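You operate a simulated robot arm through the tools that you are given. There is no shell and no other tool. Be economical: measure what you need, move in short steps, check, and stop when the job is done.

You run a simulated robot arm. Do the job below in one go: nothing can be reset, and whatever is moved stays where it is left.

Task
Dry piece U6 before the small fan till it turns one shade paler, then stand it on the slab.
Fine: it dries on the yellow square; switch the fan off again.

It is judged by the outcome, as a careful person would: the job done as asked, and still so three seconds after it is handed in. It fails if anything else is knocked over, pushed out of place, dropped, spilled or broken.

Robot
A 7-joint arm with a two-finger parallel gripper, fixed in place. Base frame: the origin is at the foot of the arm, x ahead of it, y to its left, z up; the work surface is at about z = 800. Lengths are in mm, angles in rad, forces in N, time in s.
With the tool pointing down near the work surface it reaches from about 240 to 680 mm from the base axis. Its first joint turns from -1.152 to 1.152 rad. Payload 2.4 kg.
The TCP is the grasp point between the finger pads, 30 mm short of the fingertips. In the tool frame z runs along the fingers and y along their closing line. Largest opening 94 mm; finger width 28, thickness 10; the body of the gripper, 50 by 96 mm, starts 55 mm behind the TCP.
Orientation is that of the tool frame in the base frame, as a unit quaternion [w, x, y, z]. With the fingers straight down and closing along the base's y, the tool's x points along the base's -x, its y along +y and its z along -z.

Tools
- The arm moves only by the tool drive_tool. Its argument "steps" is a list of rows, each an object (a shift or turn left out is 0, a gripper value left out holds the last) with "turn": the turn, a rotation vector about the tool's x, y, z in rad, a list of three; "linear": the shift along the tool's x, y, z in mm, a list of three; "jaw": the closure, from 0 (fully open) to 1 (shut). In form: [{"turn": [wx, wy, wz], "linear": [x, y, z], "jaw": jaw}, ...]. A call has 1 to 8 rows; each row is the pose to reach, as a shift and turn from the pose commanded when the call began, along the tool's axes at that moment. Rows are played at 5 a second. More than 50 mm and 0.15 rad between two rows, or a gripper value outside its range, and nothing of the call is played. A pose out of reach is approached as far as the arm can. The call stops where the force on the tool passes 90 N (or 10 N more than at its start, if that is more) or the arm is blocked; 0.2 s more then pass. Each finger travels about 153 mm/s and halts on what it meets, pressing with about 28 N; the grip force reading is that of the motor and also rises with nothing between the fingers. The clock runs only during rows and for 0.2 s after the last one: add rows that repeat a pose to give the fingers time. It gives the time, the measured TCP pose, the force on the tool (base axes), the opening and the grip force at its end, in the units of the frame above (readings bear some noise).
- Cameras (640 x 400 px; columns grow to the right, rows downward): "scene" is fixed at [55.5, 482.5, 1474.9]; the picture's right is [-0.72, -0.69, 0.00], its down [-0.29, 0.30, -0.91] and it looks along [0.63, -0.66, -0.42] (base axes); focal length 320 px, centre (320, 200). "wrist" rides on the gripper at [-37, 0, -58] in the tool frame; the picture's right is [0.00, -1.00, 0.00], its down [0.97, 0.00, -0.24] and it looks along [0.24, 0.00, 0.97] (tool axes); focal length 218 px, centre (320, 200). There is no depth. A picture from a camera that has moved, and an enlarged one, comes with that camera's place and axes in the base frame and with its lens. The place of the scene camera against the robot may be out by one fixed shift of up to 25 mm in any direction.
- get_image(camera): a new picture of that camera. No time passes.
- enlarge(camera, box): a new picture of the part [left, top, right, bottom] of that camera's present view, enlarged. No time passes.
- hand_in(): hands the job in; it is judged then, once.

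Work in short steps. Places have to be worked out from the pictures, the camera data and where the tool is seen: move nearer, look again, correct. Check each grasp and each placing, and mend what went wrong. You have 120 turns and 84 pictures in all, those below and enlarged ones among them. Open the gripper and draw the arm clear of the work before you hand the job in, unless the task says otherwise; then end with one line.

The tools are called after "Request:" by a JSON object that holds its "name" and its "arguments". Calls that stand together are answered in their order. drive_tool: Moves the arm, as the interface text tells. Its arguments: {"type":"object","properties":{"steps":{"type":"array","items":{"type":"object","properties":{"turn":{"type":"array","items":{"type":"number"}},"linear":{"type":"array","items":{"type":"number"}},"jaw":{"type":"number"}}}}},"required":["steps"]} The other tools are called the same way: get_image (camera) takes a picture; enlarge (camera, box) takes an enlarged picture of a part of a camera's view; hand_in () hands the job in.

At the start:

```text
time: 0.0
eef_pos: [309.8, -171.9, 1181.4]
ee_rot: [0.0, 0.0, 1.0, 0.0]
ft_force: [0.9, 0.6, 0.4]
opening: 93.9
grasp_force: 0.0
```

scene: 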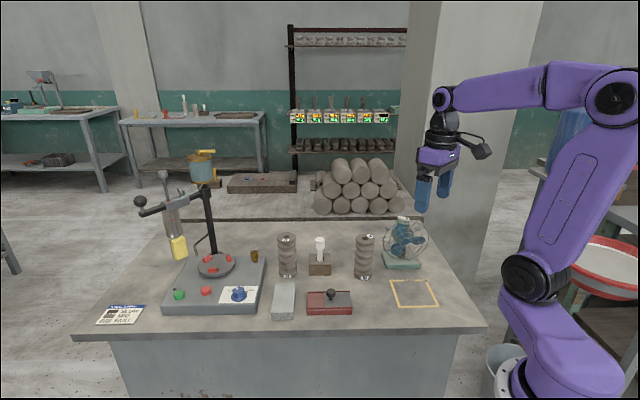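
wrist: 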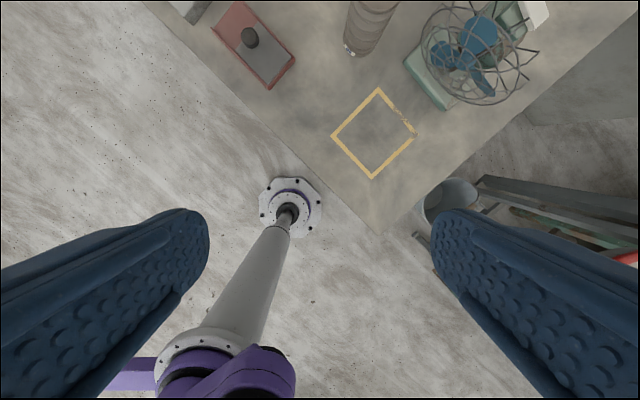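

I start by looking closer at the bench to identify the pieces, the fan and its switch.

Request:
{"name": "enlarge", "arguments": {"camera": "scene", "box": [260, 210, 450, 330]}}

Request:
{"name": "enlarge", "arguments": {"camera": "scene", "box": [90, 160, 280, 330]}}

Request:
{"name": "enlarge", "arguments": {"camera": "wrist", "box": [320, 0, 560, 200]}}

```text
3.33 times, centred on (355, 270) of scene
camera zoom: at [55.5, 482.5, 1474.9], right [-0.72, -0.69, 0.0], down [-0.29, 0.3, -0.91], along [0.63, -0.66, -0.42], focal length 1068 px, centre (203, -33)
```

zoom: 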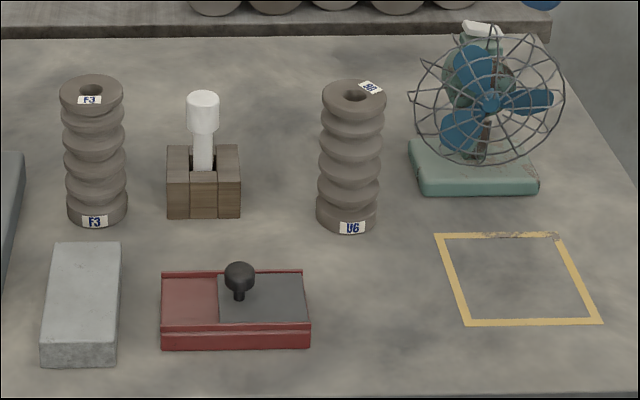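

```text
2.35 times, centred on (185, 245) of scene
camera zoom: at [55.5, 482.5, 1474.9], right [-0.72, -0.69, 0.0], down [-0.29, 0.3, -0.91], along [0.63, -0.66, -0.42], focal length 754 px, centre (638, 94)
```

zoom: 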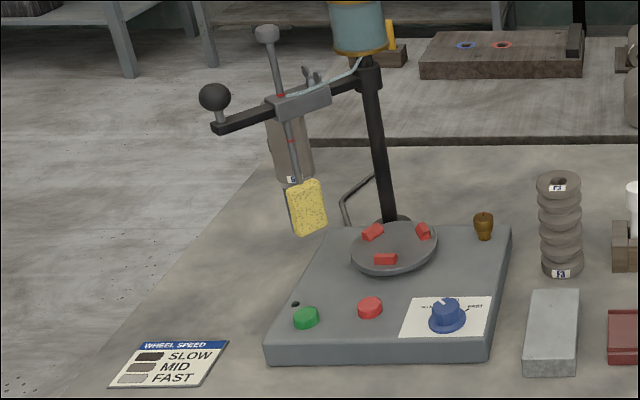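

```text
2.00 times, centred on (440, 100) of wrist
camera zoom: at [347.8, -169.5, 1238.4], right [0.0, -1.0, 0.0], down [-0.97, 0.0, 0.24], along [-0.24, 0.0, -0.97], focal length 436 px, centre (80, 400)
```

zoom: 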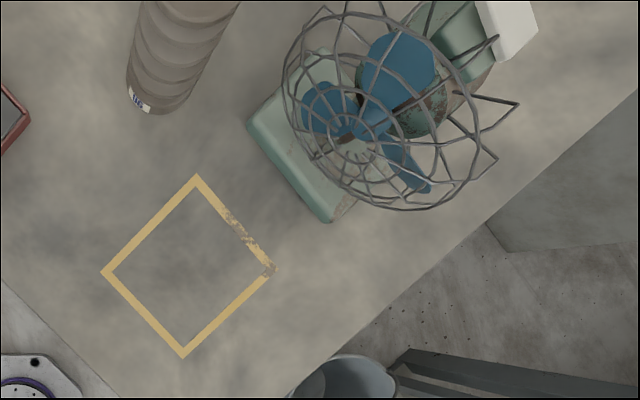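

U6 stands right-centre, the fan behind the yellow square, and the pale block is probably the slab. I move the wrist camera, high up, over the fan and U6 for a better look.

Request:
{"name": "drive_tool", "arguments": {"steps": [{"linear": [-35, -25, 0]}, {"linear": [-70, -50, 0]}, {"linear": [-105, -75, 0]}, {"linear": [-140, -100, 0]}, {"linear": [-170, -125, 0]}, {"linear": [-190, -140, 0]}]}}

Request:
{"name": "get_image", "arguments": {"camera": "wrist"}}

```text
time: 1.4
eef_pos: [501.0, -310.6, 1180.4]
ee_rot: [0.0, 0.0, 1.0, 0.0]
ft_force: [-0.5, -0.3, 0.8]
opening: 94.0
grasp_force: 0.1
```

```text
78 pictures are left
camera wrist: at [537.8, -309.6, 1237.7], right [0.0, -1.0, 0.0], down [-0.97, 0.0, 0.24], along [-0.24, 0.0, -0.97], focal length 218 px, centre (320, 200)
```

wrist: 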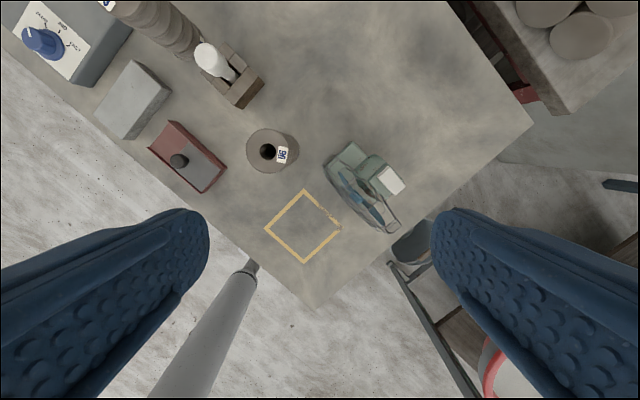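

Request:
{"name": "enlarge", "arguments": {"camera": "wrist", "box": [220, 110, 430, 270]}}

Request:
{"name": "enlarge", "arguments": {"camera": "wrist", "box": [90, 0, 290, 200]}}

Request:
{"name": "enlarge", "arguments": {"camera": "scene", "box": [370, 205, 445, 280]}}

```text
2.50 times, centred on (325, 190) of wrist
camera zoom: at [537.8, -309.6, 1237.7], right [0.0, -1.0, 0.0], down [-0.97, 0.0, 0.24], along [-0.24, 0.0, -0.97], focal length 546 px, centre (308, 225)
```

zoom: 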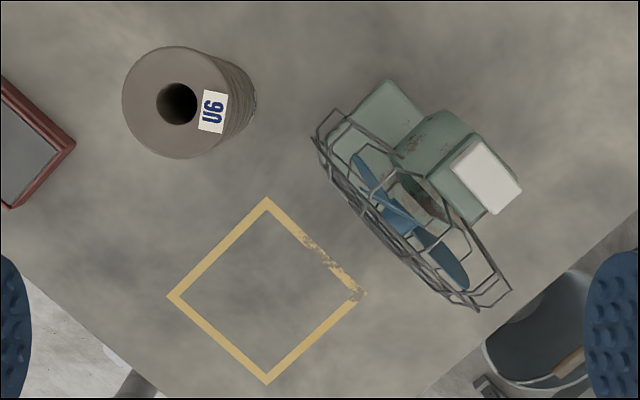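

```text
2.00 times, centred on (190, 100) of wrist
camera zoom: at [537.8, -309.6, 1237.7], right [0.0, -1.0, 0.0], down [-0.97, 0.0, 0.24], along [-0.24, 0.0, -0.97], focal length 436 px, centre (580, 400)
```

zoom: 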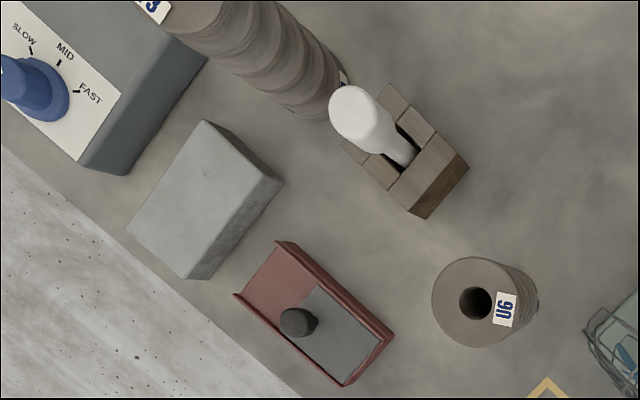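

```text
5.33 times, centred on (408, 242) of scene
camera zoom: at [55.5, 482.5, 1474.9], right [-0.72, -0.69, 0.0], down [-0.29, 0.3, -0.91], along [0.63, -0.66, -0.42], focal length 1709 px, centre (-147, -27)
```

zoom: 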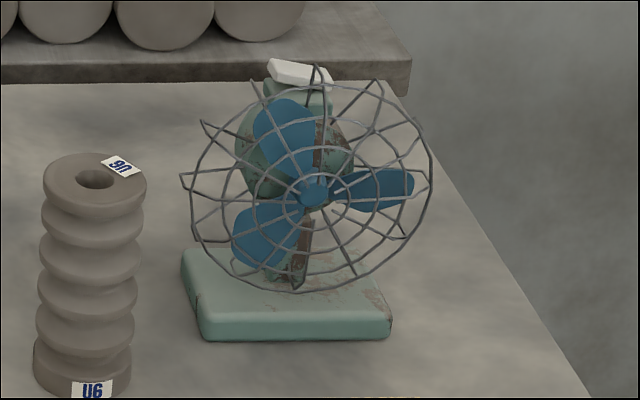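

The fan has a white rocker on top of its motor; the slab is the pale grey block. I move above U6 with the gripper yawed 45° (square to the bench) to measure it.

Request:
{"name": "drive_tool", "arguments": {"steps": [{"linear": [-5, 12, 17], "turn": [0, 0, 0.131]}, {"linear": [-10, 24, 34], "turn": [0, 0, 0.262]}, {"linear": [-16, 36, 51], "turn": [0, 0, 0.393]}, {"linear": [-21, 48, 68], "turn": [0, 0, 0.524]}, {"linear": [-27, 60, 85], "turn": [0, 0, 0.655]}, {"linear": [-32, 70, 100], "turn": [0, 0, 0.785]}, {"linear": [-32, 70, 100], "turn": [0, 0, 0.785]}]}}

Request:
{"name": "get_image", "arguments": {"camera": "wrist"}}

Request:
{"name": "get_image", "arguments": {"camera": "scene"}}

```text
time: 3.0
eef_pos: [533.9, -238.9, 1081.7]
ee_rot: [0.0, 0.383, 0.924, 0.0]
ft_force: [0.4, 1.1, -0.5]
opening: 94.1
grasp_force: 0.1
```

```text
74 pictures are left
camera wrist: at [559.4, -265.4, 1138.1], right [-0.71, -0.71, 0.0], down [-0.69, 0.69, 0.24], along [-0.17, 0.17, -0.97], focal length 218 px, centre (320, 200)
```

wrist: 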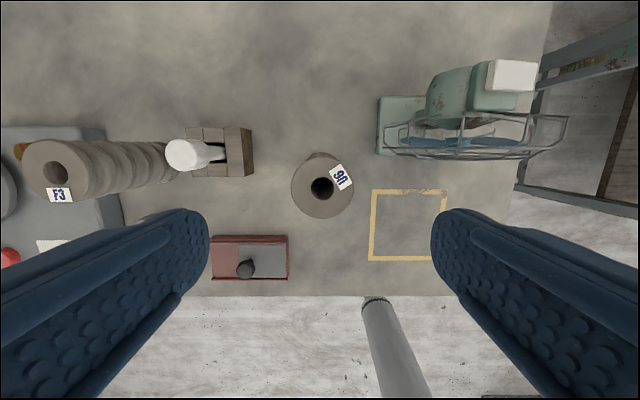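

```text
73 pictures are left
```

scene: 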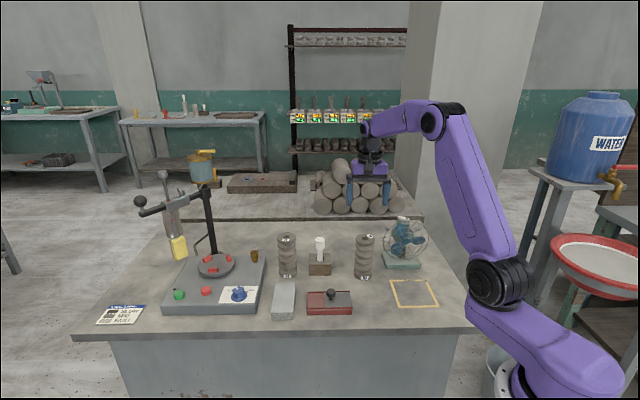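

U6 triangulates to (531, −240), top z≈938, about 60 mm wide, so it fits between the fingers. I descend around its top part with the jaws open.

Request:
{"name": "drive_tool", "arguments": {"steps": [{"linear": [1.4, -2.8, 40]}, {"linear": [1.4, -2.8, 80]}, {"linear": [1.4, -2.8, 105]}, {"linear": [1.4, -2.8, 105]}]}}

Request:
{"name": "get_image", "arguments": {"camera": "wrist"}}

```text
time: 4.0
eef_pos: [530.9, -242.0, 976.0]
ee_rot: [-0.001, 0.382, 0.924, 0.0]
ft_force: [-0.4, 0.2, -0.9]
opening: 94.3
grasp_force: 0.1
```

```text
72 pictures are left
camera wrist: at [556.9, -267.1, 1033.1], right [-0.71, -0.71, 0.0], down [-0.69, 0.69, 0.24], along [-0.17, 0.17, -0.97], focal length 218 px, centre (320, 200)
```

wrist: 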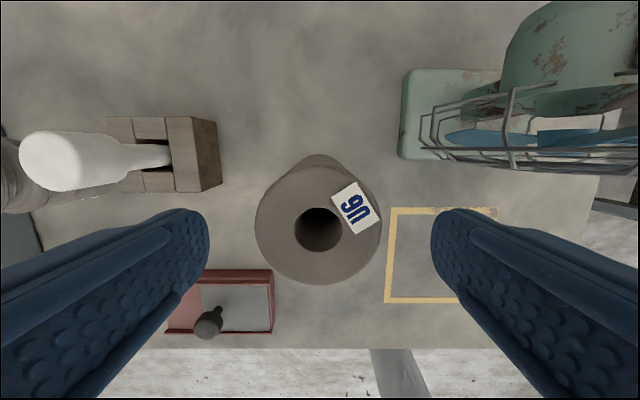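

It is centred between the fingers. I go down the remaining 65 mm and close.

Request:
{"name": "drive_tool", "arguments": {"steps": [{"linear": [-0.5, 0.5, 35]}, {"linear": [-0.5, 0.5, 65]}, {"linear": [-0.5, 0.5, 65]}, {"linear": [-0.5, 0.5, 65], "jaw": 0.3}, {"linear": [-0.5, 0.5, 65], "jaw": 0.5}, {"linear": [-0.5, 0.5, 65], "jaw": 0.5}, {"linear": [-0.5, 0.5, 65], "jaw": 0.5}]}}

Request:
{"name": "get_image", "arguments": {"camera": "wrist"}}

```text
time: 5.6
eef_pos: [529.9, -240.6, 911.6]
ee_rot: [0.0, 0.382, 0.924, 0.0]
ft_force: [1.2, 0.3, -0.4]
opening: 59.9
grasp_force: 27.8
```

```text
71 pictures are left
camera wrist: at [557.2, -265.9, 968.5], right [-0.71, -0.71, 0.0], down [-0.69, 0.69, 0.24], along [-0.17, 0.17, -0.97], focal length 218 px, centre (320, 200)
```

wrist: 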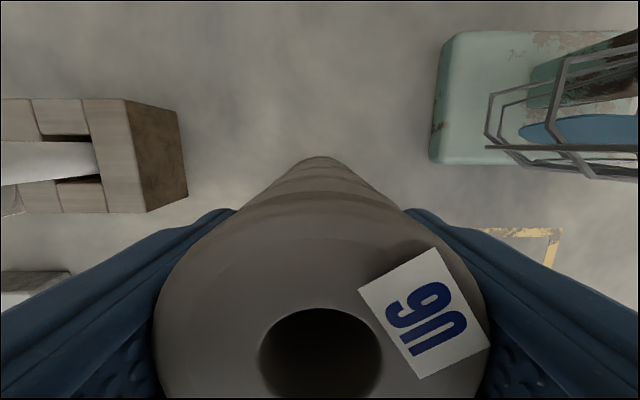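

Firm grip at 59.9 mm. I lift 35 mm and carry it toward the yellow square, going away from the fan first and then sideways.

Request:
{"name": "drive_tool", "arguments": {"steps": [{"linear": [0, 0, -20]}, {"linear": [0, 0, -35]}, {"linear": [30, 0, -35]}, {"linear": [60, -10, -35]}, {"linear": [90, -40, -35]}, {"linear": [90, -75, -35]}, {"linear": [90, -100, -35]}, {"linear": [90, -100, -35]}]}}

Request:
{"name": "get_image", "arguments": {"camera": "wrist"}}

Request:
{"name": "get_image", "arguments": {"camera": "scene"}}

```text
time: 7.4
eef_pos: [396.0, -248.7, 946.1]
ee_rot: [0.0, 0.382, 0.924, 0.0]
ft_force: [-0.5, -0.6, -4.8]
opening: 60.0
grasp_force: 27.7
```

```text
70 pictures are left
camera wrist: at [422.3, -274.4, 1003.3], right [-0.71, -0.71, 0.0], down [-0.69, 0.69, 0.24], along [-0.17, 0.17, -0.97], focal length 218 px, centre (320, 200)
```

wrist: 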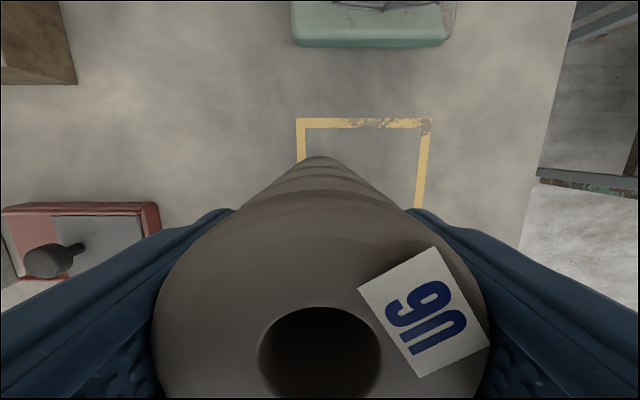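

```text
69 pictures are left
```

scene: 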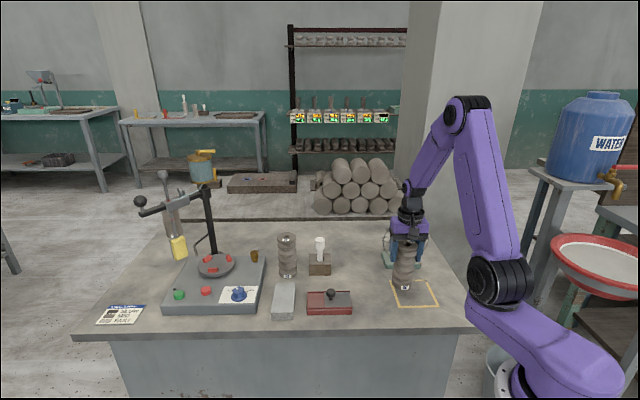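

From this picture the square's centre lies at about (−0.5, −39) in the tool frame, 34.5 mm below. I move over it and set U6 down.

Request:
{"name": "drive_tool", "arguments": {"steps": [{"linear": [-0.5, -20, 0]}, {"linear": [-0.5, -39, 0]}, {"linear": [-0.5, -39, 0]}, {"linear": [-0.5, -39, 18]}, {"linear": [-0.5, -39, 28]}, {"linear": [-0.5, -39, 33]}, {"linear": [-0.5, -39, 34]}, {"linear": [-0.5, -39, 34]}]}}

Request:
{"name": "enlarge", "arguments": {"camera": "scene", "box": [360, 190, 460, 320]}}

Request:
{"name": "get_image", "arguments": {"camera": "wrist"}}

```text
time: 9.2
eef_pos: [368.9, -276.6, 912.2]
ee_rot: [0.0, 0.382, 0.924, 0.0]
ft_force: [-0.5, 0.4, -6.1]
opening: 60.2
grasp_force: 27.9
```

```text
3.08 times, centred on (410, 255) of scene
camera zoom: at [55.6, 482.5, 1474.9], right [-0.72, -0.69, 0.0], down [-0.29, 0.3, -0.91], along [0.63, -0.66, -0.42], focal length 986 px, centre (43, 31)
```

zoom: 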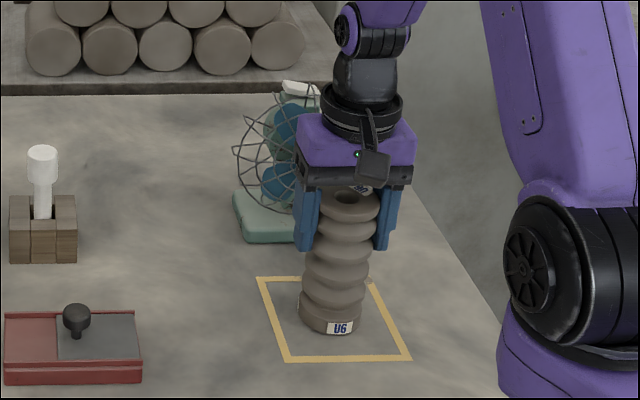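

```text
67 pictures are left
camera wrist: at [395.6, -301.6, 969.1], right [-0.71, -0.71, 0.0], down [-0.69, 0.69, 0.24], along [-0.17, 0.17, -0.97], focal length 218 px, centre (320, 200)
```

wrist: 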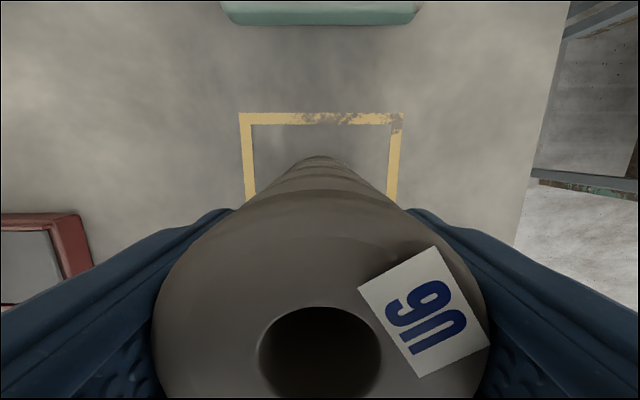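

Centred in the square; the force still shows the weight hanging, so I lower another 1–2 mm until contact shows.

Request:
{"name": "drive_tool", "arguments": {"steps": [{"linear": [0, 0, 0.7]}, {"linear": [0, 0, 1.2]}, {"linear": [0, 0, 1.2]}]}}

```text
time: 10.0
eef_pos: [368.6, -276.6, 911.8]
ee_rot: [0.0, 0.383, 0.924, 0.0]
ft_force: [-1.1, 2.2, 7.7]
opening: 60.1
grasp_force: 28.4
```

Contact now (+7.7 N). I open the jaws and rise straight up.

Request:
{"name": "drive_tool", "arguments": {"steps": [{"linear": [0, 0, 0.7], "jaw": 0.3}, {"linear": [0, 0, 0.7], "jaw": 0.0}, {"linear": [0, 0, 0.7], "jaw": 0.0}, {"linear": [0, 0, -35], "jaw": 0.0}, {"linear": [0, 0, -80], "jaw": 0.0}, {"linear": [0, 0, -125], "jaw": 0.0}, {"linear": [0, 0, -170], "jaw": 0.0}, {"linear": [0, 0, -200], "jaw": 0.0}]}}

Request:
{"name": "enlarge", "arguments": {"camera": "scene", "box": [270, 200, 460, 320]}}

Request:
{"name": "get_image", "arguments": {"camera": "wrist"}}

```text
time: 11.8
eef_pos: [370.2, -277.0, 1112.0]
ee_rot: [0.0, 0.382, 0.924, 0.0]
ft_force: [-0.8, 0.3, 0.1]
opening: 94.3
grasp_force: 0.1
```

```text
3.33 times, centred on (365, 260) of scene
camera zoom: at [55.5, 482.6, 1474.9], right [-0.72, -0.69, 0.0], down [-0.29, 0.3, -0.91], along [0.63, -0.66, -0.42], focal length 1068 px, centre (170, 0)
```

zoom: 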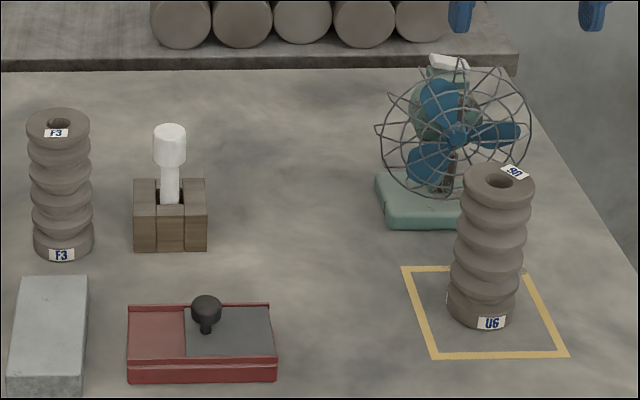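

```text
65 pictures are left
camera wrist: at [395.1, -302.7, 1169.5], right [-0.71, -0.71, 0.0], down [-0.69, 0.69, 0.24], along [-0.17, 0.17, -0.97], focal length 218 px, centre (320, 200)
```

wrist: 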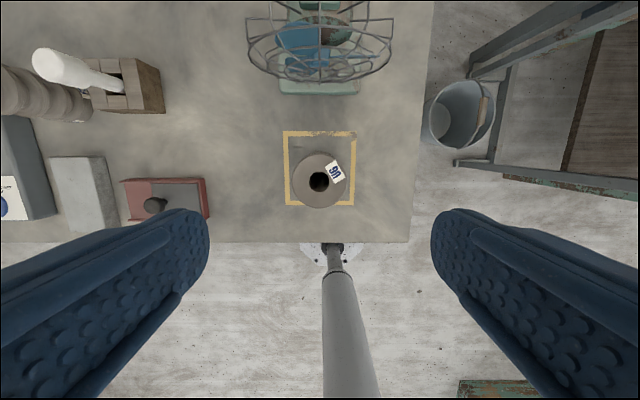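

U6 stands upright in the square. The fan rocker triangulates to about (494, −401, 961); I close the jaws and move high above it to look.

Request:
{"name": "drive_tool", "arguments": {"steps": [{"linear": [-40, 0, 0], "jaw": 0.5}, {"linear": [-80, 0, 0], "jaw": 1.0}, {"linear": [-120, 0, 0], "jaw": 1.0}, {"linear": [-155, 0, 10], "jaw": 1.0}, {"linear": [-175, 0, 20], "jaw": 1.0}, {"linear": [-175, 0, 20], "jaw": 1.0}]}}

Request:
{"name": "get_image", "arguments": {"camera": "wrist"}}

Request:
{"name": "enlarge", "arguments": {"camera": "scene", "box": [370, 195, 450, 275]}}

```text
time: 13.2
eef_pos: [492.9, -399.0, 1091.2]
ee_rot: [0.001, 0.382, 0.924, 0.0]
ft_force: [-0.6, -0.1, 0.0]
opening: 0.0
grasp_force: 27.7
```

```text
64 pictures are left
camera wrist: at [518.8, -425.2, 1147.6], right [-0.71, -0.71, 0.0], down [-0.69, 0.69, 0.24], along [-0.17, 0.17, -0.97], focal length 218 px, centre (320, 200)
```

wrist: 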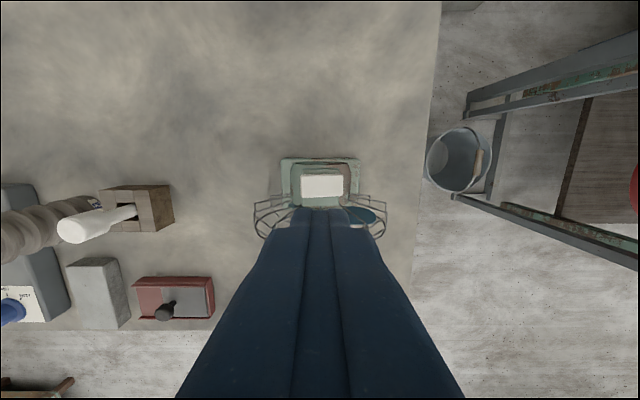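

```text
5.00 times, centred on (410, 235) of scene
camera zoom: at [55.6, 482.5, 1474.9], right [-0.72, -0.69, 0.0], down [-0.29, 0.3, -0.91], along [0.63, -0.66, -0.42], focal length 1602 px, centre (-130, 25)
```

zoom: 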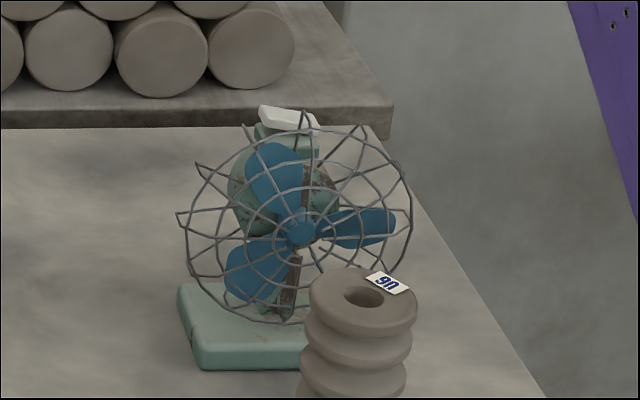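

Request:
{"name": "enlarge", "arguments": {"camera": "wrist", "box": [245, 145, 395, 245]}}

Request:
{"name": "enlarge", "arguments": {"camera": "scene", "box": [390, 205, 420, 230]}}

```text
4.00 times, centred on (320, 195) of wrist
camera zoom: at [518.8, -425.2, 1147.6], right [-0.71, -0.71, 0.0], down [-0.69, 0.69, 0.24], along [-0.17, 0.17, -0.97], focal length 873 px, centre (320, 220)
```

zoom: 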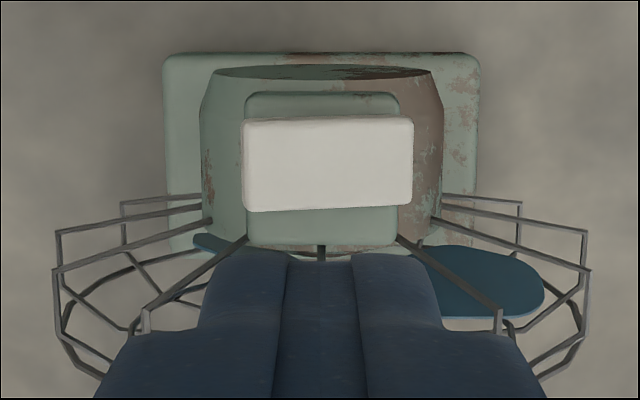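

```text
16.00 times, centred on (405, 218) of scene
camera zoom: at [55.6, 482.5, 1474.9], right [-0.72, -0.69, 0.0], down [-0.29, 0.3, -0.91], along [0.63, -0.66, -0.42], focal length 5126 px, centre (-1040, -80)
```

zoom: 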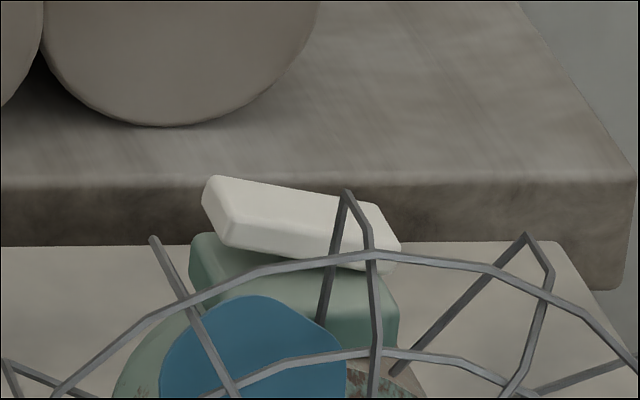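

The rocker's left end (tool +y) stands up, so that is the end to press. Its centre is at tool (−4, −2); I come down over its left end, biased away from the cage, stopping ~20 mm above.

Request:
{"name": "drive_tool", "arguments": {"steps": [{"linear": [-13, 13, 0], "jaw": 1.0}, {"linear": [-13, 13, 30], "jaw": 1.0}, {"linear": [-13, 13, 60], "jaw": 1.0}, {"linear": [-13, 13, 72], "jaw": 1.0}, {"linear": [-13, 13, 72], "jaw": 1.0}]}}

Request:
{"name": "get_image", "arguments": {"camera": "wrist"}}

Request:
{"name": "enlarge", "arguments": {"camera": "scene", "box": [375, 190, 435, 235]}}

```text
time: 14.4
eef_pos: [511.3, -398.6, 1018.1]
ee_rot: [0.0, 0.383, 0.924, 0.0]
ft_force: [0.6, 0.1, 0.2]
opening: 0.0
grasp_force: 28.2
```

```text
60 pictures are left
camera wrist: at [536.9, -425.4, 1075.1], right [-0.71, -0.71, 0.0], down [-0.69, 0.69, 0.24], along [-0.17, 0.17, -0.97], focal length 218 px, centre (320, 200)
```

wrist: 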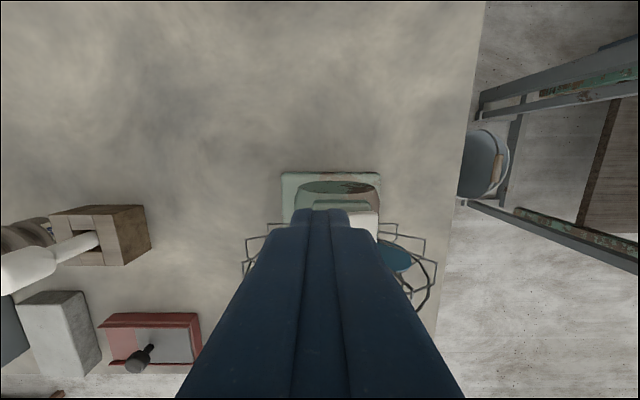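

```text
8.89 times, centred on (405, 212) of scene
camera zoom: at [55.6, 482.5, 1474.9], right [-0.72, -0.69, 0.0], down [-0.29, 0.3, -0.91], along [0.63, -0.66, -0.42], focal length 2848 px, centre (-436, 89)
```

zoom: 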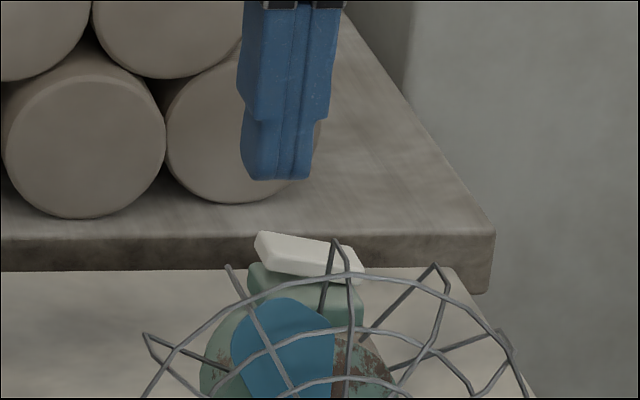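

The tip is over the left half, ~20 mm above. I descend slowly to touch, watching the force.

Request:
{"name": "drive_tool", "arguments": {"steps": [{"linear": [0, 0, 10], "jaw": 1.0}, {"linear": [0, 0, 16], "jaw": 1.0}, {"linear": [0, 0, 19], "jaw": 1.0}, {"linear": [0, 0, 21], "jaw": 1.0}, {"linear": [0, 0, 22], "jaw": 1.0}]}}

Request:
{"name": "enlarge", "arguments": {"camera": "scene", "box": [375, 190, 435, 235]}}

```text
time: 15.6
eef_pos: [511.2, -399.3, 996.9]
ee_rot: [0.001, 0.382, 0.924, 0.0]
ft_force: [0.3, 0.1, 0.2]
opening: 0.2
grasp_force: 27.3
```

```text
8.89 times, centred on (405, 212) of scene
camera zoom: at [55.5, 482.5, 1474.9], right [-0.72, -0.69, 0.0], down [-0.29, 0.3, -0.91], along [0.63, -0.66, -0.42], focal length 2848 px, centre (-436, 89)
```

zoom: 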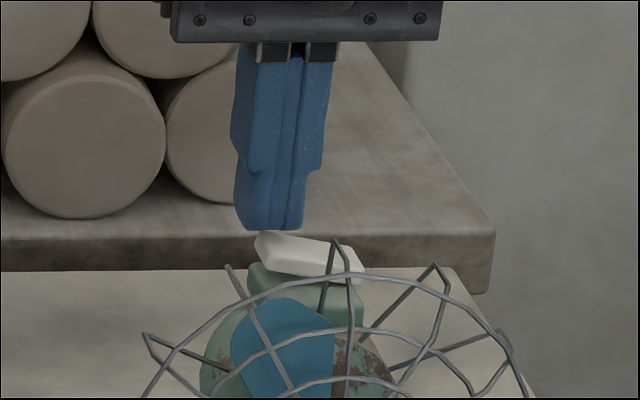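

Almost touching. I press a few millimetres further.

Request:
{"name": "drive_tool", "arguments": {"steps": [{"linear": [0, 0, 3], "jaw": 1.0}, {"linear": [0, 0, 6], "jaw": 1.0}, {"linear": [0, 0, 8], "jaw": 1.0}]}}

Request:
{"name": "enlarge", "arguments": {"camera": "scene", "box": [370, 195, 450, 275]}}

```text
time: 16.4
eef_pos: [513.2, -398.8, 990.7]
ee_rot: [0.003, 0.382, 0.924, 0.0]
ft_force: [2.9, 6.8, 14.7]
opening: 0.0
grasp_force: 27.4
```

```text
5.00 times, centred on (410, 235) of scene
camera zoom: at [55.4, 482.9, 1474.7], right [-0.72, -0.69, 0.0], down [-0.29, 0.3, -0.91], along [0.63, -0.66, -0.42], focal length 1602 px, centre (-130, 25)
```

zoom: 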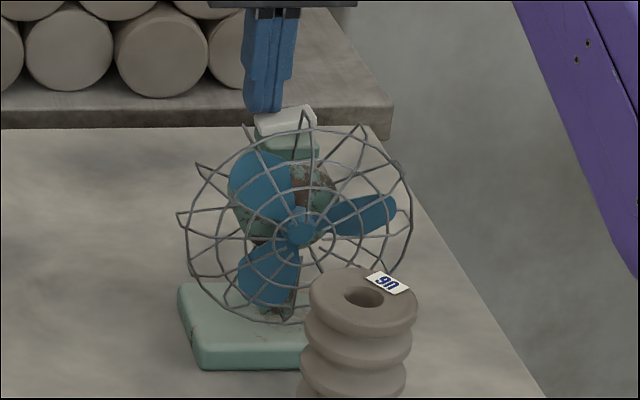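

The rocker has flipped and the blades have turned: the fan is on. I rise 22 mm and move over the right end, ready to switch off, while watching U6's shade.

Request:
{"name": "drive_tool", "arguments": {"steps": [{"linear": [0, 0, -10], "jaw": 1.0}, {"linear": [0, 0, -14], "jaw": 1.0}, {"linear": [0, -29, -14], "jaw": 1.0}]}}

Request:
{"name": "enlarge", "arguments": {"camera": "scene", "box": [270, 200, 460, 320]}}

```text
time: 17.2
eef_pos: [490.5, -421.6, 1004.0]
ee_rot: [0.0, 0.382, 0.924, 0.0]
ft_force: [-1.3, -0.5, 0.6]
opening: 0.0
grasp_force: 27.6
```

```text
3.33 times, centred on (365, 260) of scene
camera zoom: at [55.5, 482.6, 1474.9], right [-0.72, -0.69, 0.0], down [-0.29, 0.3, -0.91], along [0.63, -0.66, -0.42], focal length 1068 px, centre (170, 0)
```

zoom: 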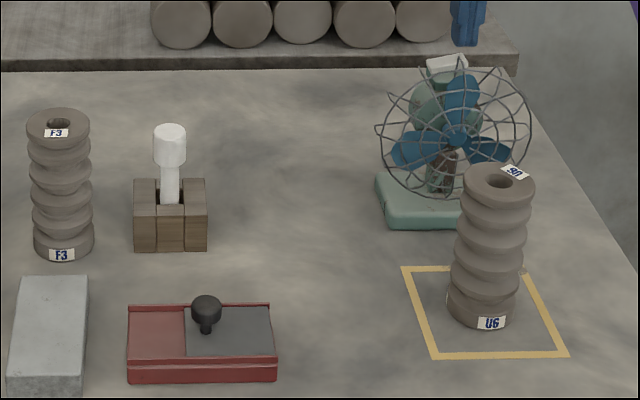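

Fan is spinning; U6 still unchanged. I wait about a second and look again.

Request:
{"name": "drive_tool", "arguments": {"steps": [{"linear": [0, 0, 0]}, {"linear": [0, 0, 0]}, {"linear": [0, 0, 0]}, {"linear": [0, 0, 0]}]}}

Request:
{"name": "enlarge", "arguments": {"camera": "scene", "box": [270, 200, 460, 320]}}

```text
time: 18.2
eef_pos: [491.4, -419.9, 1005.2]
ee_rot: [0.001, 0.383, 0.924, -0.001]
ft_force: [0.0, -0.1, -0.8]
opening: 0.1
grasp_force: 28.6
```

```text
3.33 times, centred on (365, 260) of scene
camera zoom: at [55.6, 482.5, 1474.9], right [-0.72, -0.69, 0.0], down [-0.29, 0.3, -0.91], along [0.63, -0.66, -0.42], focal length 1068 px, centre (170, 0)
```

zoom: 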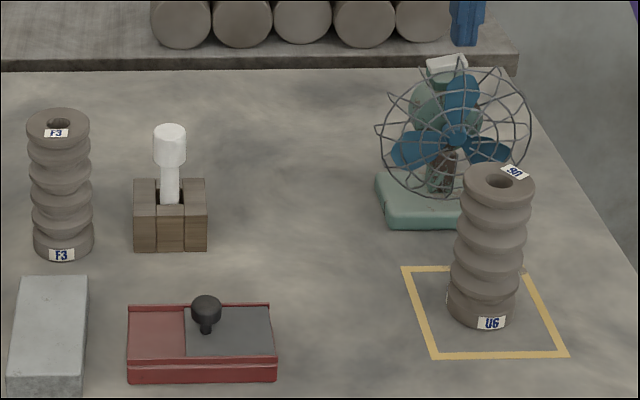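

Request:
{"name": "drive_tool", "arguments": {"steps": [{"linear": [0, 0, 0]}, {"linear": [0, 0, 0]}, {"linear": [0, 0, 0]}]}}

Request:
{"name": "enlarge", "arguments": {"camera": "scene", "box": [270, 200, 460, 320]}}

Request:
{"name": "enlarge", "arguments": {"camera": "scene", "box": [390, 205, 420, 230]}}

```text
time: 19.0
eef_pos: [490.9, -421.1, 1002.1]
ee_rot: [0.0, 0.383, 0.924, 0.0]
ft_force: [-1.1, 0.3, -0.5]
opening: 0.0
grasp_force: 28.0
```

```text
3.33 times, centred on (365, 260) of scene
camera zoom: at [55.5, 482.5, 1474.9], right [-0.72, -0.69, 0.0], down [-0.29, 0.3, -0.91], along [0.63, -0.66, -0.42], focal length 1068 px, centre (170, 0)
```

zoom: 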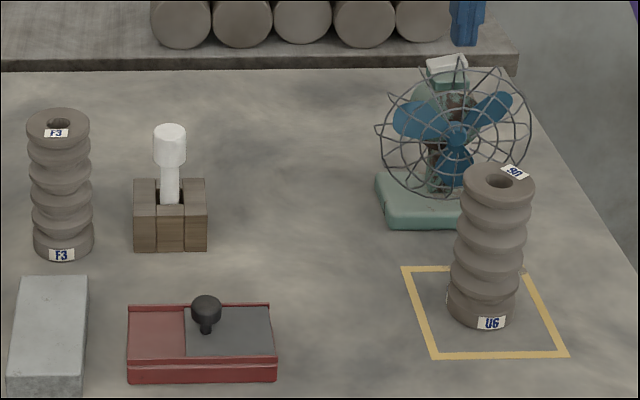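

```text
16.00 times, centred on (405, 218) of scene
camera zoom: at [55.5, 482.5, 1474.9], right [-0.72, -0.69, 0.0], down [-0.29, 0.3, -0.91], along [0.63, -0.66, -0.42], focal length 5126 px, centre (-1040, -80)
```

zoom: 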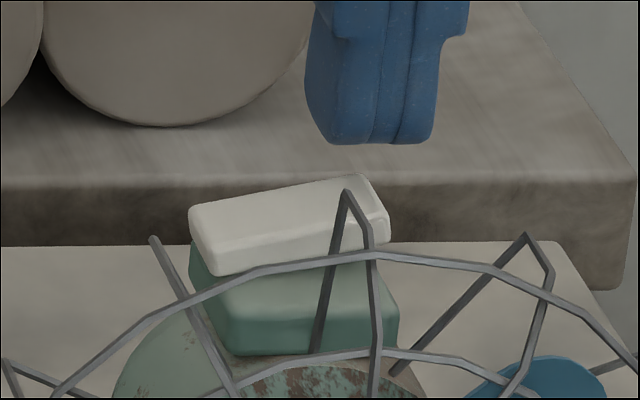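

The fan is spinning and the tip is over the raised right end. I keep waiting in short spells.

Request:
{"name": "drive_tool", "arguments": {"steps": [{"linear": [0, 0, 0]}, {"linear": [0, 0, 0]}, {"linear": [0, 0, 0]}, {"linear": [0, 0, 0]}, {"linear": [0, 0, 0]}]}}

Request:
{"name": "enlarge", "arguments": {"camera": "scene", "box": [270, 200, 460, 320]}}

```text
time: 20.2
eef_pos: [490.7, -421.6, 1004.4]
ee_rot: [0.0, 0.383, 0.924, 0.0]
ft_force: [-0.3, 0.2, 0.2]
opening: 0.1
grasp_force: 27.8
```

```text
3.33 times, centred on (365, 260) of scene
camera zoom: at [55.5, 482.5, 1474.9], right [-0.72, -0.69, 0.0], down [-0.29, 0.3, -0.91], along [0.63, -0.66, -0.42], focal length 1068 px, centre (170, 0)
```

zoom: 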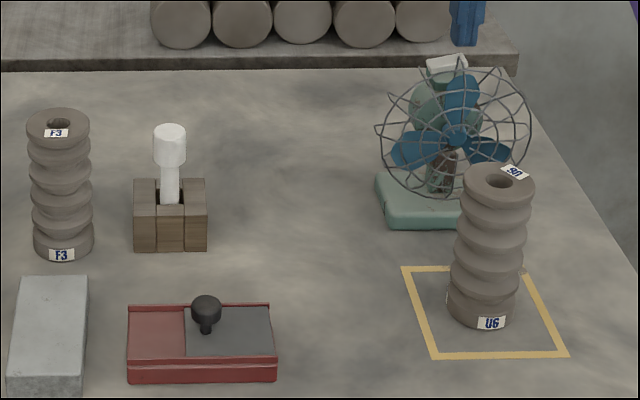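

No change yet; another spell.

Request:
{"name": "drive_tool", "arguments": {"steps": [{"linear": [0, 0, 0]}, {"linear": [0, 0, 0]}, {"linear": [0, 0, 0]}, {"linear": [0, 0, 0]}, {"linear": [0, 0, 0]}, {"linear": [0, 0, 0]}]}}

Request:
{"name": "enlarge", "arguments": {"camera": "scene", "box": [270, 200, 460, 320]}}

```text
time: 21.6
eef_pos: [489.1, -420.7, 1005.1]
ee_rot: [0.0, 0.382, 0.924, 0.0]
ft_force: [0.4, 0.5, 0.0]
opening: 0.2
grasp_force: 28.3
```

```text
3.33 times, centred on (365, 260) of scene
camera zoom: at [55.5, 482.5, 1474.9], right [-0.72, -0.69, 0.0], down [-0.29, 0.3, -0.91], along [0.63, -0.66, -0.42], focal length 1068 px, centre (170, 0)
```

zoom: 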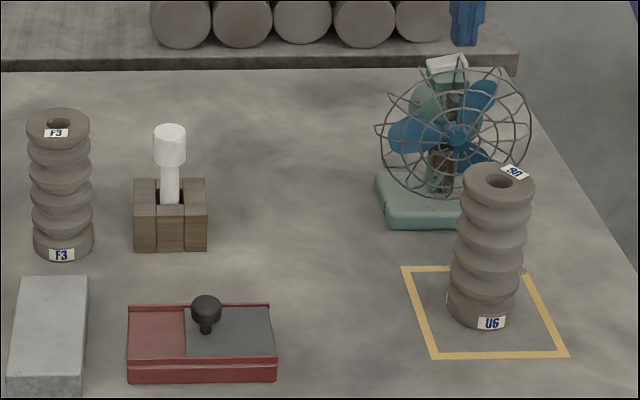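

Still the same shade as F3; wait on.

Request:
{"name": "drive_tool", "arguments": {"steps": [{"linear": [0, 0, 0]}, {"linear": [0, 0, 0]}, {"linear": [0, 0, 0]}, {"linear": [0, 0, 0]}, {"linear": [0, 0, 0]}, {"linear": [0, 0, 0]}]}}

Request:
{"name": "enlarge", "arguments": {"camera": "scene", "box": [270, 200, 460, 320]}}

```text
time: 23.0
eef_pos: [489.5, -421.1, 1003.9]
ee_rot: [0.0, 0.383, 0.924, 0.0]
ft_force: [-0.1, 0.6, 0.3]
opening: 0.0
grasp_force: 27.8
```

```text
3.33 times, centred on (365, 260) of scene
camera zoom: at [55.5, 482.5, 1474.9], right [-0.72, -0.69, 0.0], down [-0.29, 0.3, -0.91], along [0.63, -0.66, -0.42], focal length 1068 px, centre (170, 0)
```

zoom: 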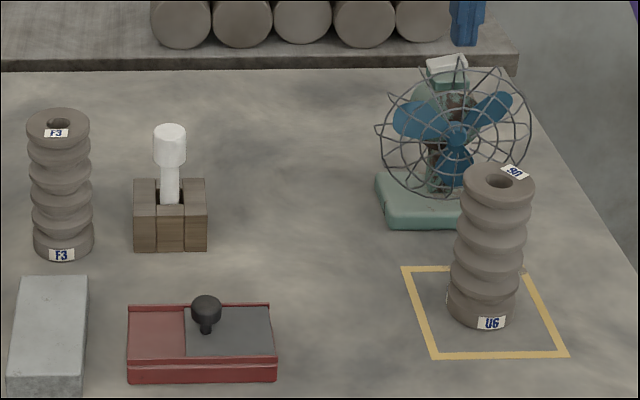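

No change at 23.0 s; continue.

Request:
{"name": "drive_tool", "arguments": {"steps": [{"linear": [0, 0, 0]}, {"linear": [0, 0, 0]}, {"linear": [0, 0, 0]}, {"linear": [0, 0, 0]}, {"linear": [0, 0, 0]}, {"linear": [0, 0, 0]}, {"linear": [0, 0, 0]}]}}

Request:
{"name": "enlarge", "arguments": {"camera": "scene", "box": [270, 200, 460, 320]}}

```text
time: 24.6
eef_pos: [490.4, -420.0, 1003.9]
ee_rot: [0.0, 0.383, 0.924, 0.0]
ft_force: [-0.3, -0.3, 0.0]
opening: 0.0
grasp_force: 27.1
```

```text
3.33 times, centred on (365, 260) of scene
camera zoom: at [55.6, 482.5, 1474.9], right [-0.72, -0.69, 0.0], down [-0.29, 0.3, -0.91], along [0.63, -0.66, -0.42], focal length 1068 px, centre (170, 0)
```

zoom: 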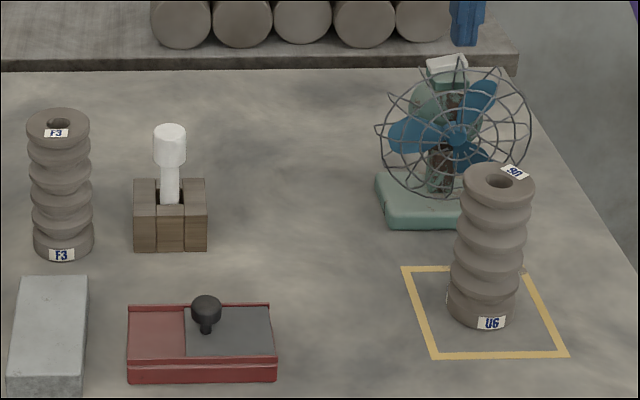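

Still unchanged; another 1.8 s.

Request:
{"name": "drive_tool", "arguments": {"steps": [{"linear": [0, 0, 0]}, {"linear": [0, 0, 0]}, {"linear": [0, 0, 0]}, {"linear": [0, 0, 0]}, {"linear": [0, 0, 0]}, {"linear": [0, 0, 0]}, {"linear": [0, 0, 0]}, {"linear": [0, 0, 0]}]}}

Request:
{"name": "enlarge", "arguments": {"camera": "scene", "box": [270, 200, 460, 320]}}

```text
time: 26.4
eef_pos: [490.1, -419.6, 1004.1]
ee_rot: [0.0, 0.383, 0.924, 0.0]
ft_force: [-0.1, 0.1, 0.2]
opening: 0.1
grasp_force: 28.0
```

```text
3.33 times, centred on (365, 260) of scene
camera zoom: at [55.5, 482.5, 1474.9], right [-0.72, -0.69, 0.0], down [-0.29, 0.3, -0.91], along [0.63, -0.66, -0.42], focal length 1068 px, centre (170, 0)
```

zoom: 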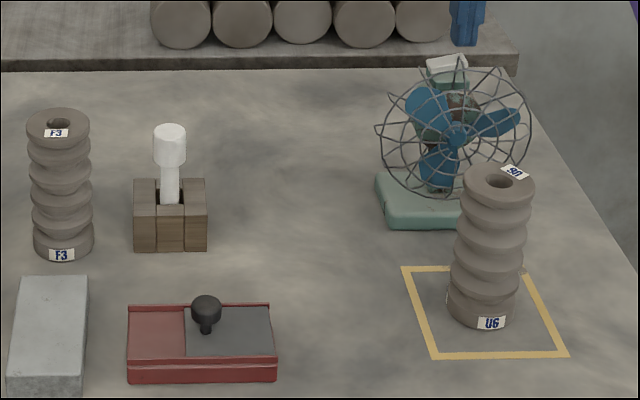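

No clear change; another 1.8 s.

Request:
{"name": "drive_tool", "arguments": {"steps": [{"linear": [0, 0, 0]}, {"linear": [0, 0, 0]}, {"linear": [0, 0, 0]}, {"linear": [0, 0, 0]}, {"linear": [0, 0, 0]}, {"linear": [0, 0, 0]}, {"linear": [0, 0, 0]}, {"linear": [0, 0, 0]}]}}

Request:
{"name": "enlarge", "arguments": {"camera": "scene", "box": [270, 200, 460, 320]}}

```text
time: 28.2
eef_pos: [489.7, -421.1, 1004.0]
ee_rot: [0.0, 0.383, 0.924, 0.0]
ft_force: [-0.4, -0.3, 0.8]
opening: 0.1
grasp_force: 27.4
```

```text
3.33 times, centred on (365, 260) of scene
camera zoom: at [55.5, 482.5, 1474.9], right [-0.72, -0.69, 0.0], down [-0.29, 0.3, -0.91], along [0.63, -0.66, -0.42], focal length 1068 px, centre (170, 0)
```

zoom: 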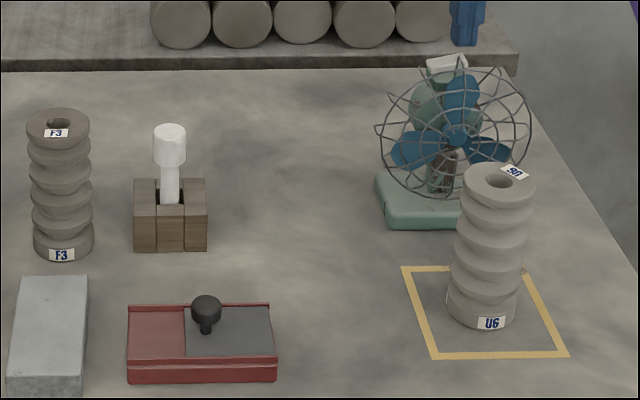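

U6 has turned visibly one shade paler. I press the rocker's right end now.

Request:
{"name": "drive_tool", "arguments": {"steps": [{"linear": [0, 0, 7], "jaw": 1.0}, {"linear": [0, 0, 11], "jaw": 1.0}, {"linear": [0, 0, 14], "jaw": 1.0}, {"linear": [0, 0, 0], "jaw": 1.0}]}}

Request:
{"name": "enlarge", "arguments": {"camera": "scene", "box": [370, 195, 450, 275]}}

```text
time: 29.2
eef_pos: [491.0, -419.7, 1003.6]
ee_rot: [0.0, 0.383, 0.924, 0.0]
ft_force: [-0.7, 0.9, 0.0]
opening: 0.0
grasp_force: 28.2
```

```text
5.00 times, centred on (410, 235) of scene
camera zoom: at [55.5, 482.5, 1474.9], right [-0.72, -0.69, 0.0], down [-0.29, 0.3, -0.91], along [0.63, -0.66, -0.42], focal length 1602 px, centre (-130, 25)
```

zoom: 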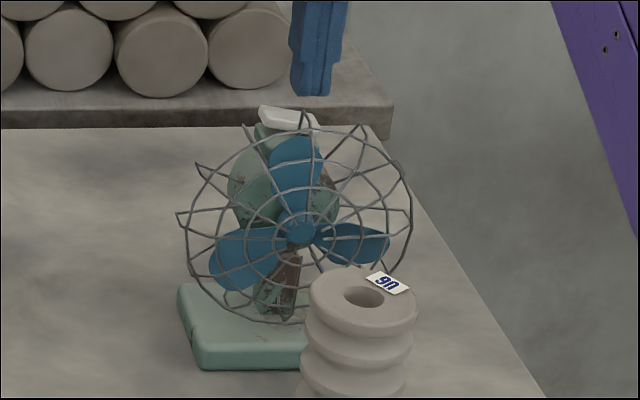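

The rocker is back to off. I rise and go back above U6.

Request:
{"name": "drive_tool", "arguments": {"steps": [{"linear": [0, 0, -45], "jaw": 1.0}, {"linear": [0, 0, -85], "jaw": 1.0}, {"linear": [45, 5, -85], "jaw": 0.5}, {"linear": [90, 10, -85], "jaw": 0.0}, {"linear": [135, 14.8, -85], "jaw": 0.0}, {"linear": [187.4, 14.8, -85], "jaw": 0.0}, {"linear": [187.4, 14.8, -85], "jaw": 0.0}]}}

Request:
{"name": "get_image", "arguments": {"camera": "wrist"}}

Request:
{"name": "enlarge", "arguments": {"camera": "scene", "box": [270, 200, 460, 320]}}

```text
refused: row 6 steps farther than a row can; nothing moved
```

```text
45 pictures are left
camera wrist: at [516.8, -445.5, 1059.9], right [-0.71, -0.71, 0.0], down [-0.69, 0.69, 0.24], along [-0.17, 0.17, -0.97], focal length 218 px, centre (320, 200)
```

wrist: 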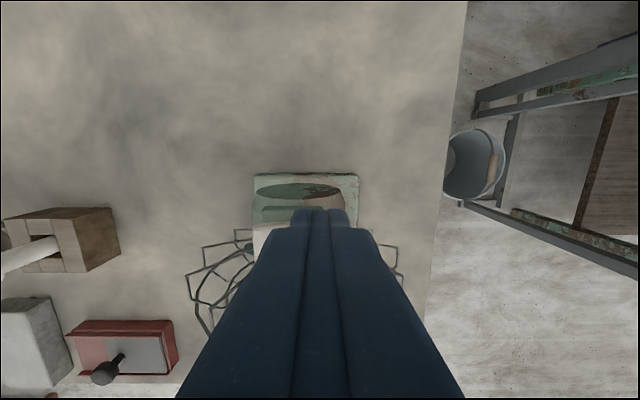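

```text
3.33 times, centred on (365, 260) of scene
camera zoom: at [55.5, 482.5, 1474.9], right [-0.72, -0.69, 0.0], down [-0.29, 0.3, -0.91], along [0.63, -0.66, -0.42], focal length 1068 px, centre (170, 0)
```

zoom: 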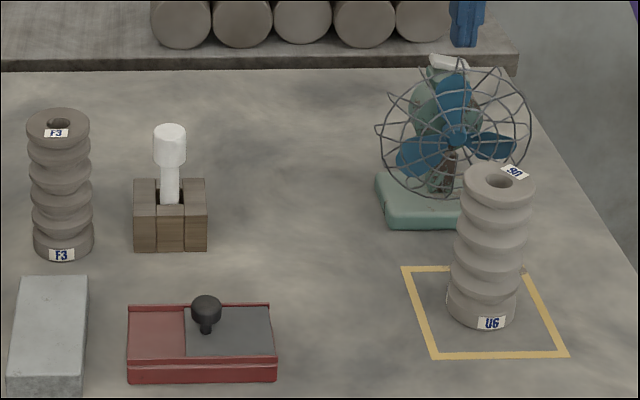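

One row was slightly too long; I resend with evener steps.

Request:
{"name": "drive_tool", "arguments": {"steps": [{"linear": [0, 0, -45], "jaw": 1.0}, {"linear": [0, 0, -87], "jaw": 1.0}, {"linear": [47, 4, -87], "jaw": 0.5}, {"linear": [94, 8, -87], "jaw": 0.0}, {"linear": [141, 12, -87], "jaw": 0.0}, {"linear": [187.4, 14.8, -87], "jaw": 0.0}, {"linear": [187.4, 14.8, -87], "jaw": 0.0}]}}

Request:
{"name": "get_image", "arguments": {"camera": "wrist"}}

Request:
{"name": "enlarge", "arguments": {"camera": "scene", "box": [270, 200, 460, 320]}}

```text
time: 30.8
eef_pos: [368.0, -276.0, 1091.5]
ee_rot: [-0.001, 0.382, 0.924, -0.001]
ft_force: [0.4, -0.1, 0.6]
opening: 93.9
grasp_force: 0.1
```

```text
43 pictures are left
camera wrist: at [394.7, -302.2, 1148.4], right [-0.71, -0.71, 0.0], down [-0.69, 0.69, 0.24], along [-0.17, 0.17, -0.97], focal length 218 px, centre (320, 200)
```

wrist: 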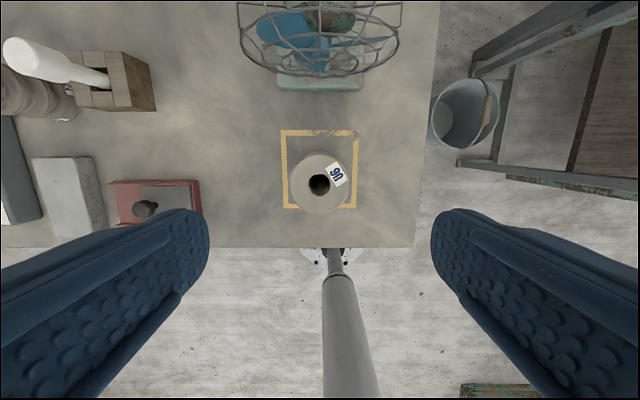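

```text
3.33 times, centred on (365, 260) of scene
camera zoom: at [55.5, 482.6, 1474.9], right [-0.72, -0.69, 0.0], down [-0.29, 0.3, -0.91], along [0.63, -0.66, -0.42], focal length 1068 px, centre (170, 0)
```

zoom: 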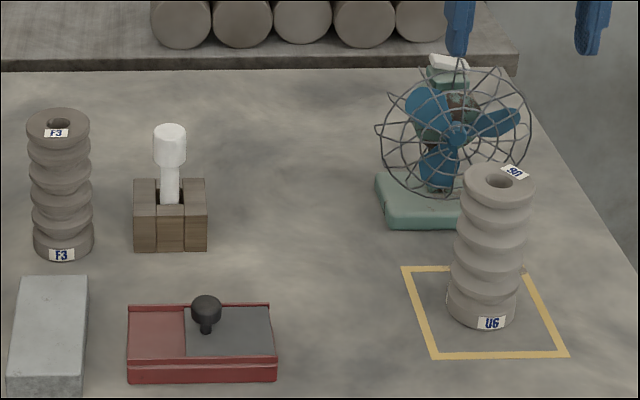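

The blades moved since — maybe coasting down. I check with two pictures while starting the descent on U6.

Request:
{"name": "drive_tool", "arguments": {"steps": [{"linear": [0, 0, 40], "jaw": 0.0}, {"linear": [0, 0, 80], "jaw": 0.0}, {"linear": [0, 0, 115], "jaw": 0.0}, {"linear": [0, 0, 115], "jaw": 0.0}]}}

Request:
{"name": "get_image", "arguments": {"camera": "wrist"}}

Request:
{"name": "enlarge", "arguments": {"camera": "scene", "box": [370, 195, 450, 275]}}

```text
time: 31.8
eef_pos: [368.5, -277.4, 974.5]
ee_rot: [0.0, 0.383, 0.924, 0.0]
ft_force: [0.3, -0.2, -0.4]
opening: 94.0
grasp_force: 0.1
```

```text
41 pictures are left
camera wrist: at [394.9, -302.6, 1032.3], right [-0.71, -0.71, 0.0], down [-0.69, 0.69, 0.24], along [-0.17, 0.17, -0.97], focal length 218 px, centre (320, 200)
```

wrist: 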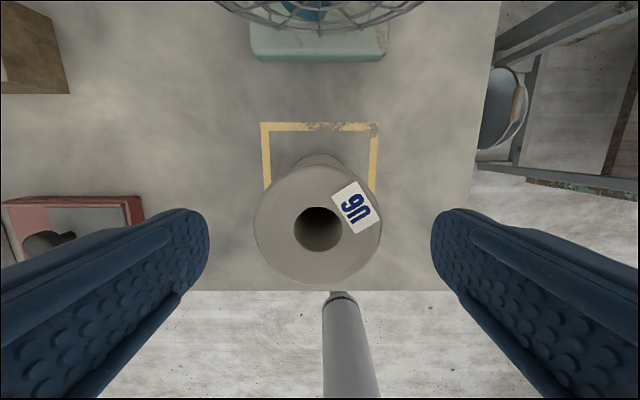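

```text
5.00 times, centred on (410, 235) of scene
camera zoom: at [55.6, 482.5, 1474.9], right [-0.72, -0.69, 0.0], down [-0.29, 0.3, -0.91], along [0.63, -0.66, -0.42], focal length 1602 px, centre (-130, 25)
```

zoom: 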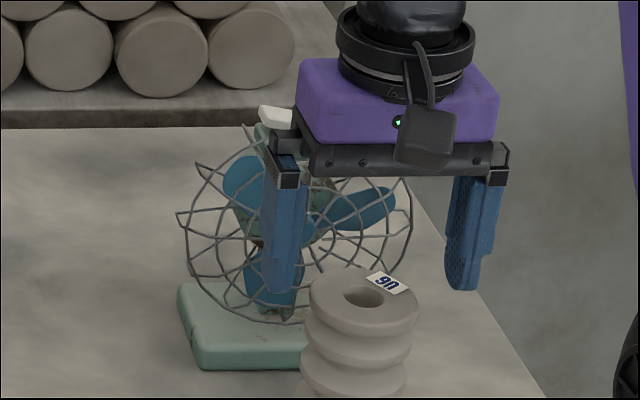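

The blades now sit as at 30.8 s, so the fan appears stopped. U6 is centred; I descend and grip.

Request:
{"name": "drive_tool", "arguments": {"steps": [{"linear": [0, 0, 35], "jaw": 0}, {"linear": [0, 0, 63], "jaw": 0}, {"linear": [0, 0, 63], "jaw": 0}, {"linear": [0, 0, 63], "jaw": 0.3}, {"linear": [0, 0, 63], "jaw": 0.5}, {"linear": [0, 0, 63], "jaw": 0.5}, {"linear": [0, 0, 63], "jaw": 0.5}]}}

Request:
{"name": "enlarge", "arguments": {"camera": "scene", "box": [370, 195, 450, 275]}}

```text
time: 33.4
eef_pos: [368.4, -277.6, 912.2]
ee_rot: [0.0, 0.382, 0.924, 0.001]
ft_force: [0.3, -0.5, 0.2]
opening: 60.0
grasp_force: 28.0
```

```text
5.00 times, centred on (410, 235) of scene
camera zoom: at [55.6, 482.5, 1474.9], right [-0.72, -0.69, 0.0], down [-0.29, 0.3, -0.91], along [0.63, -0.66, -0.42], focal length 1602 px, centre (-130, 25)
```

zoom: 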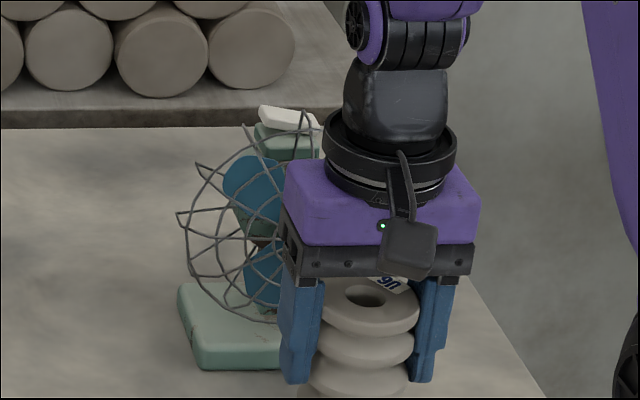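

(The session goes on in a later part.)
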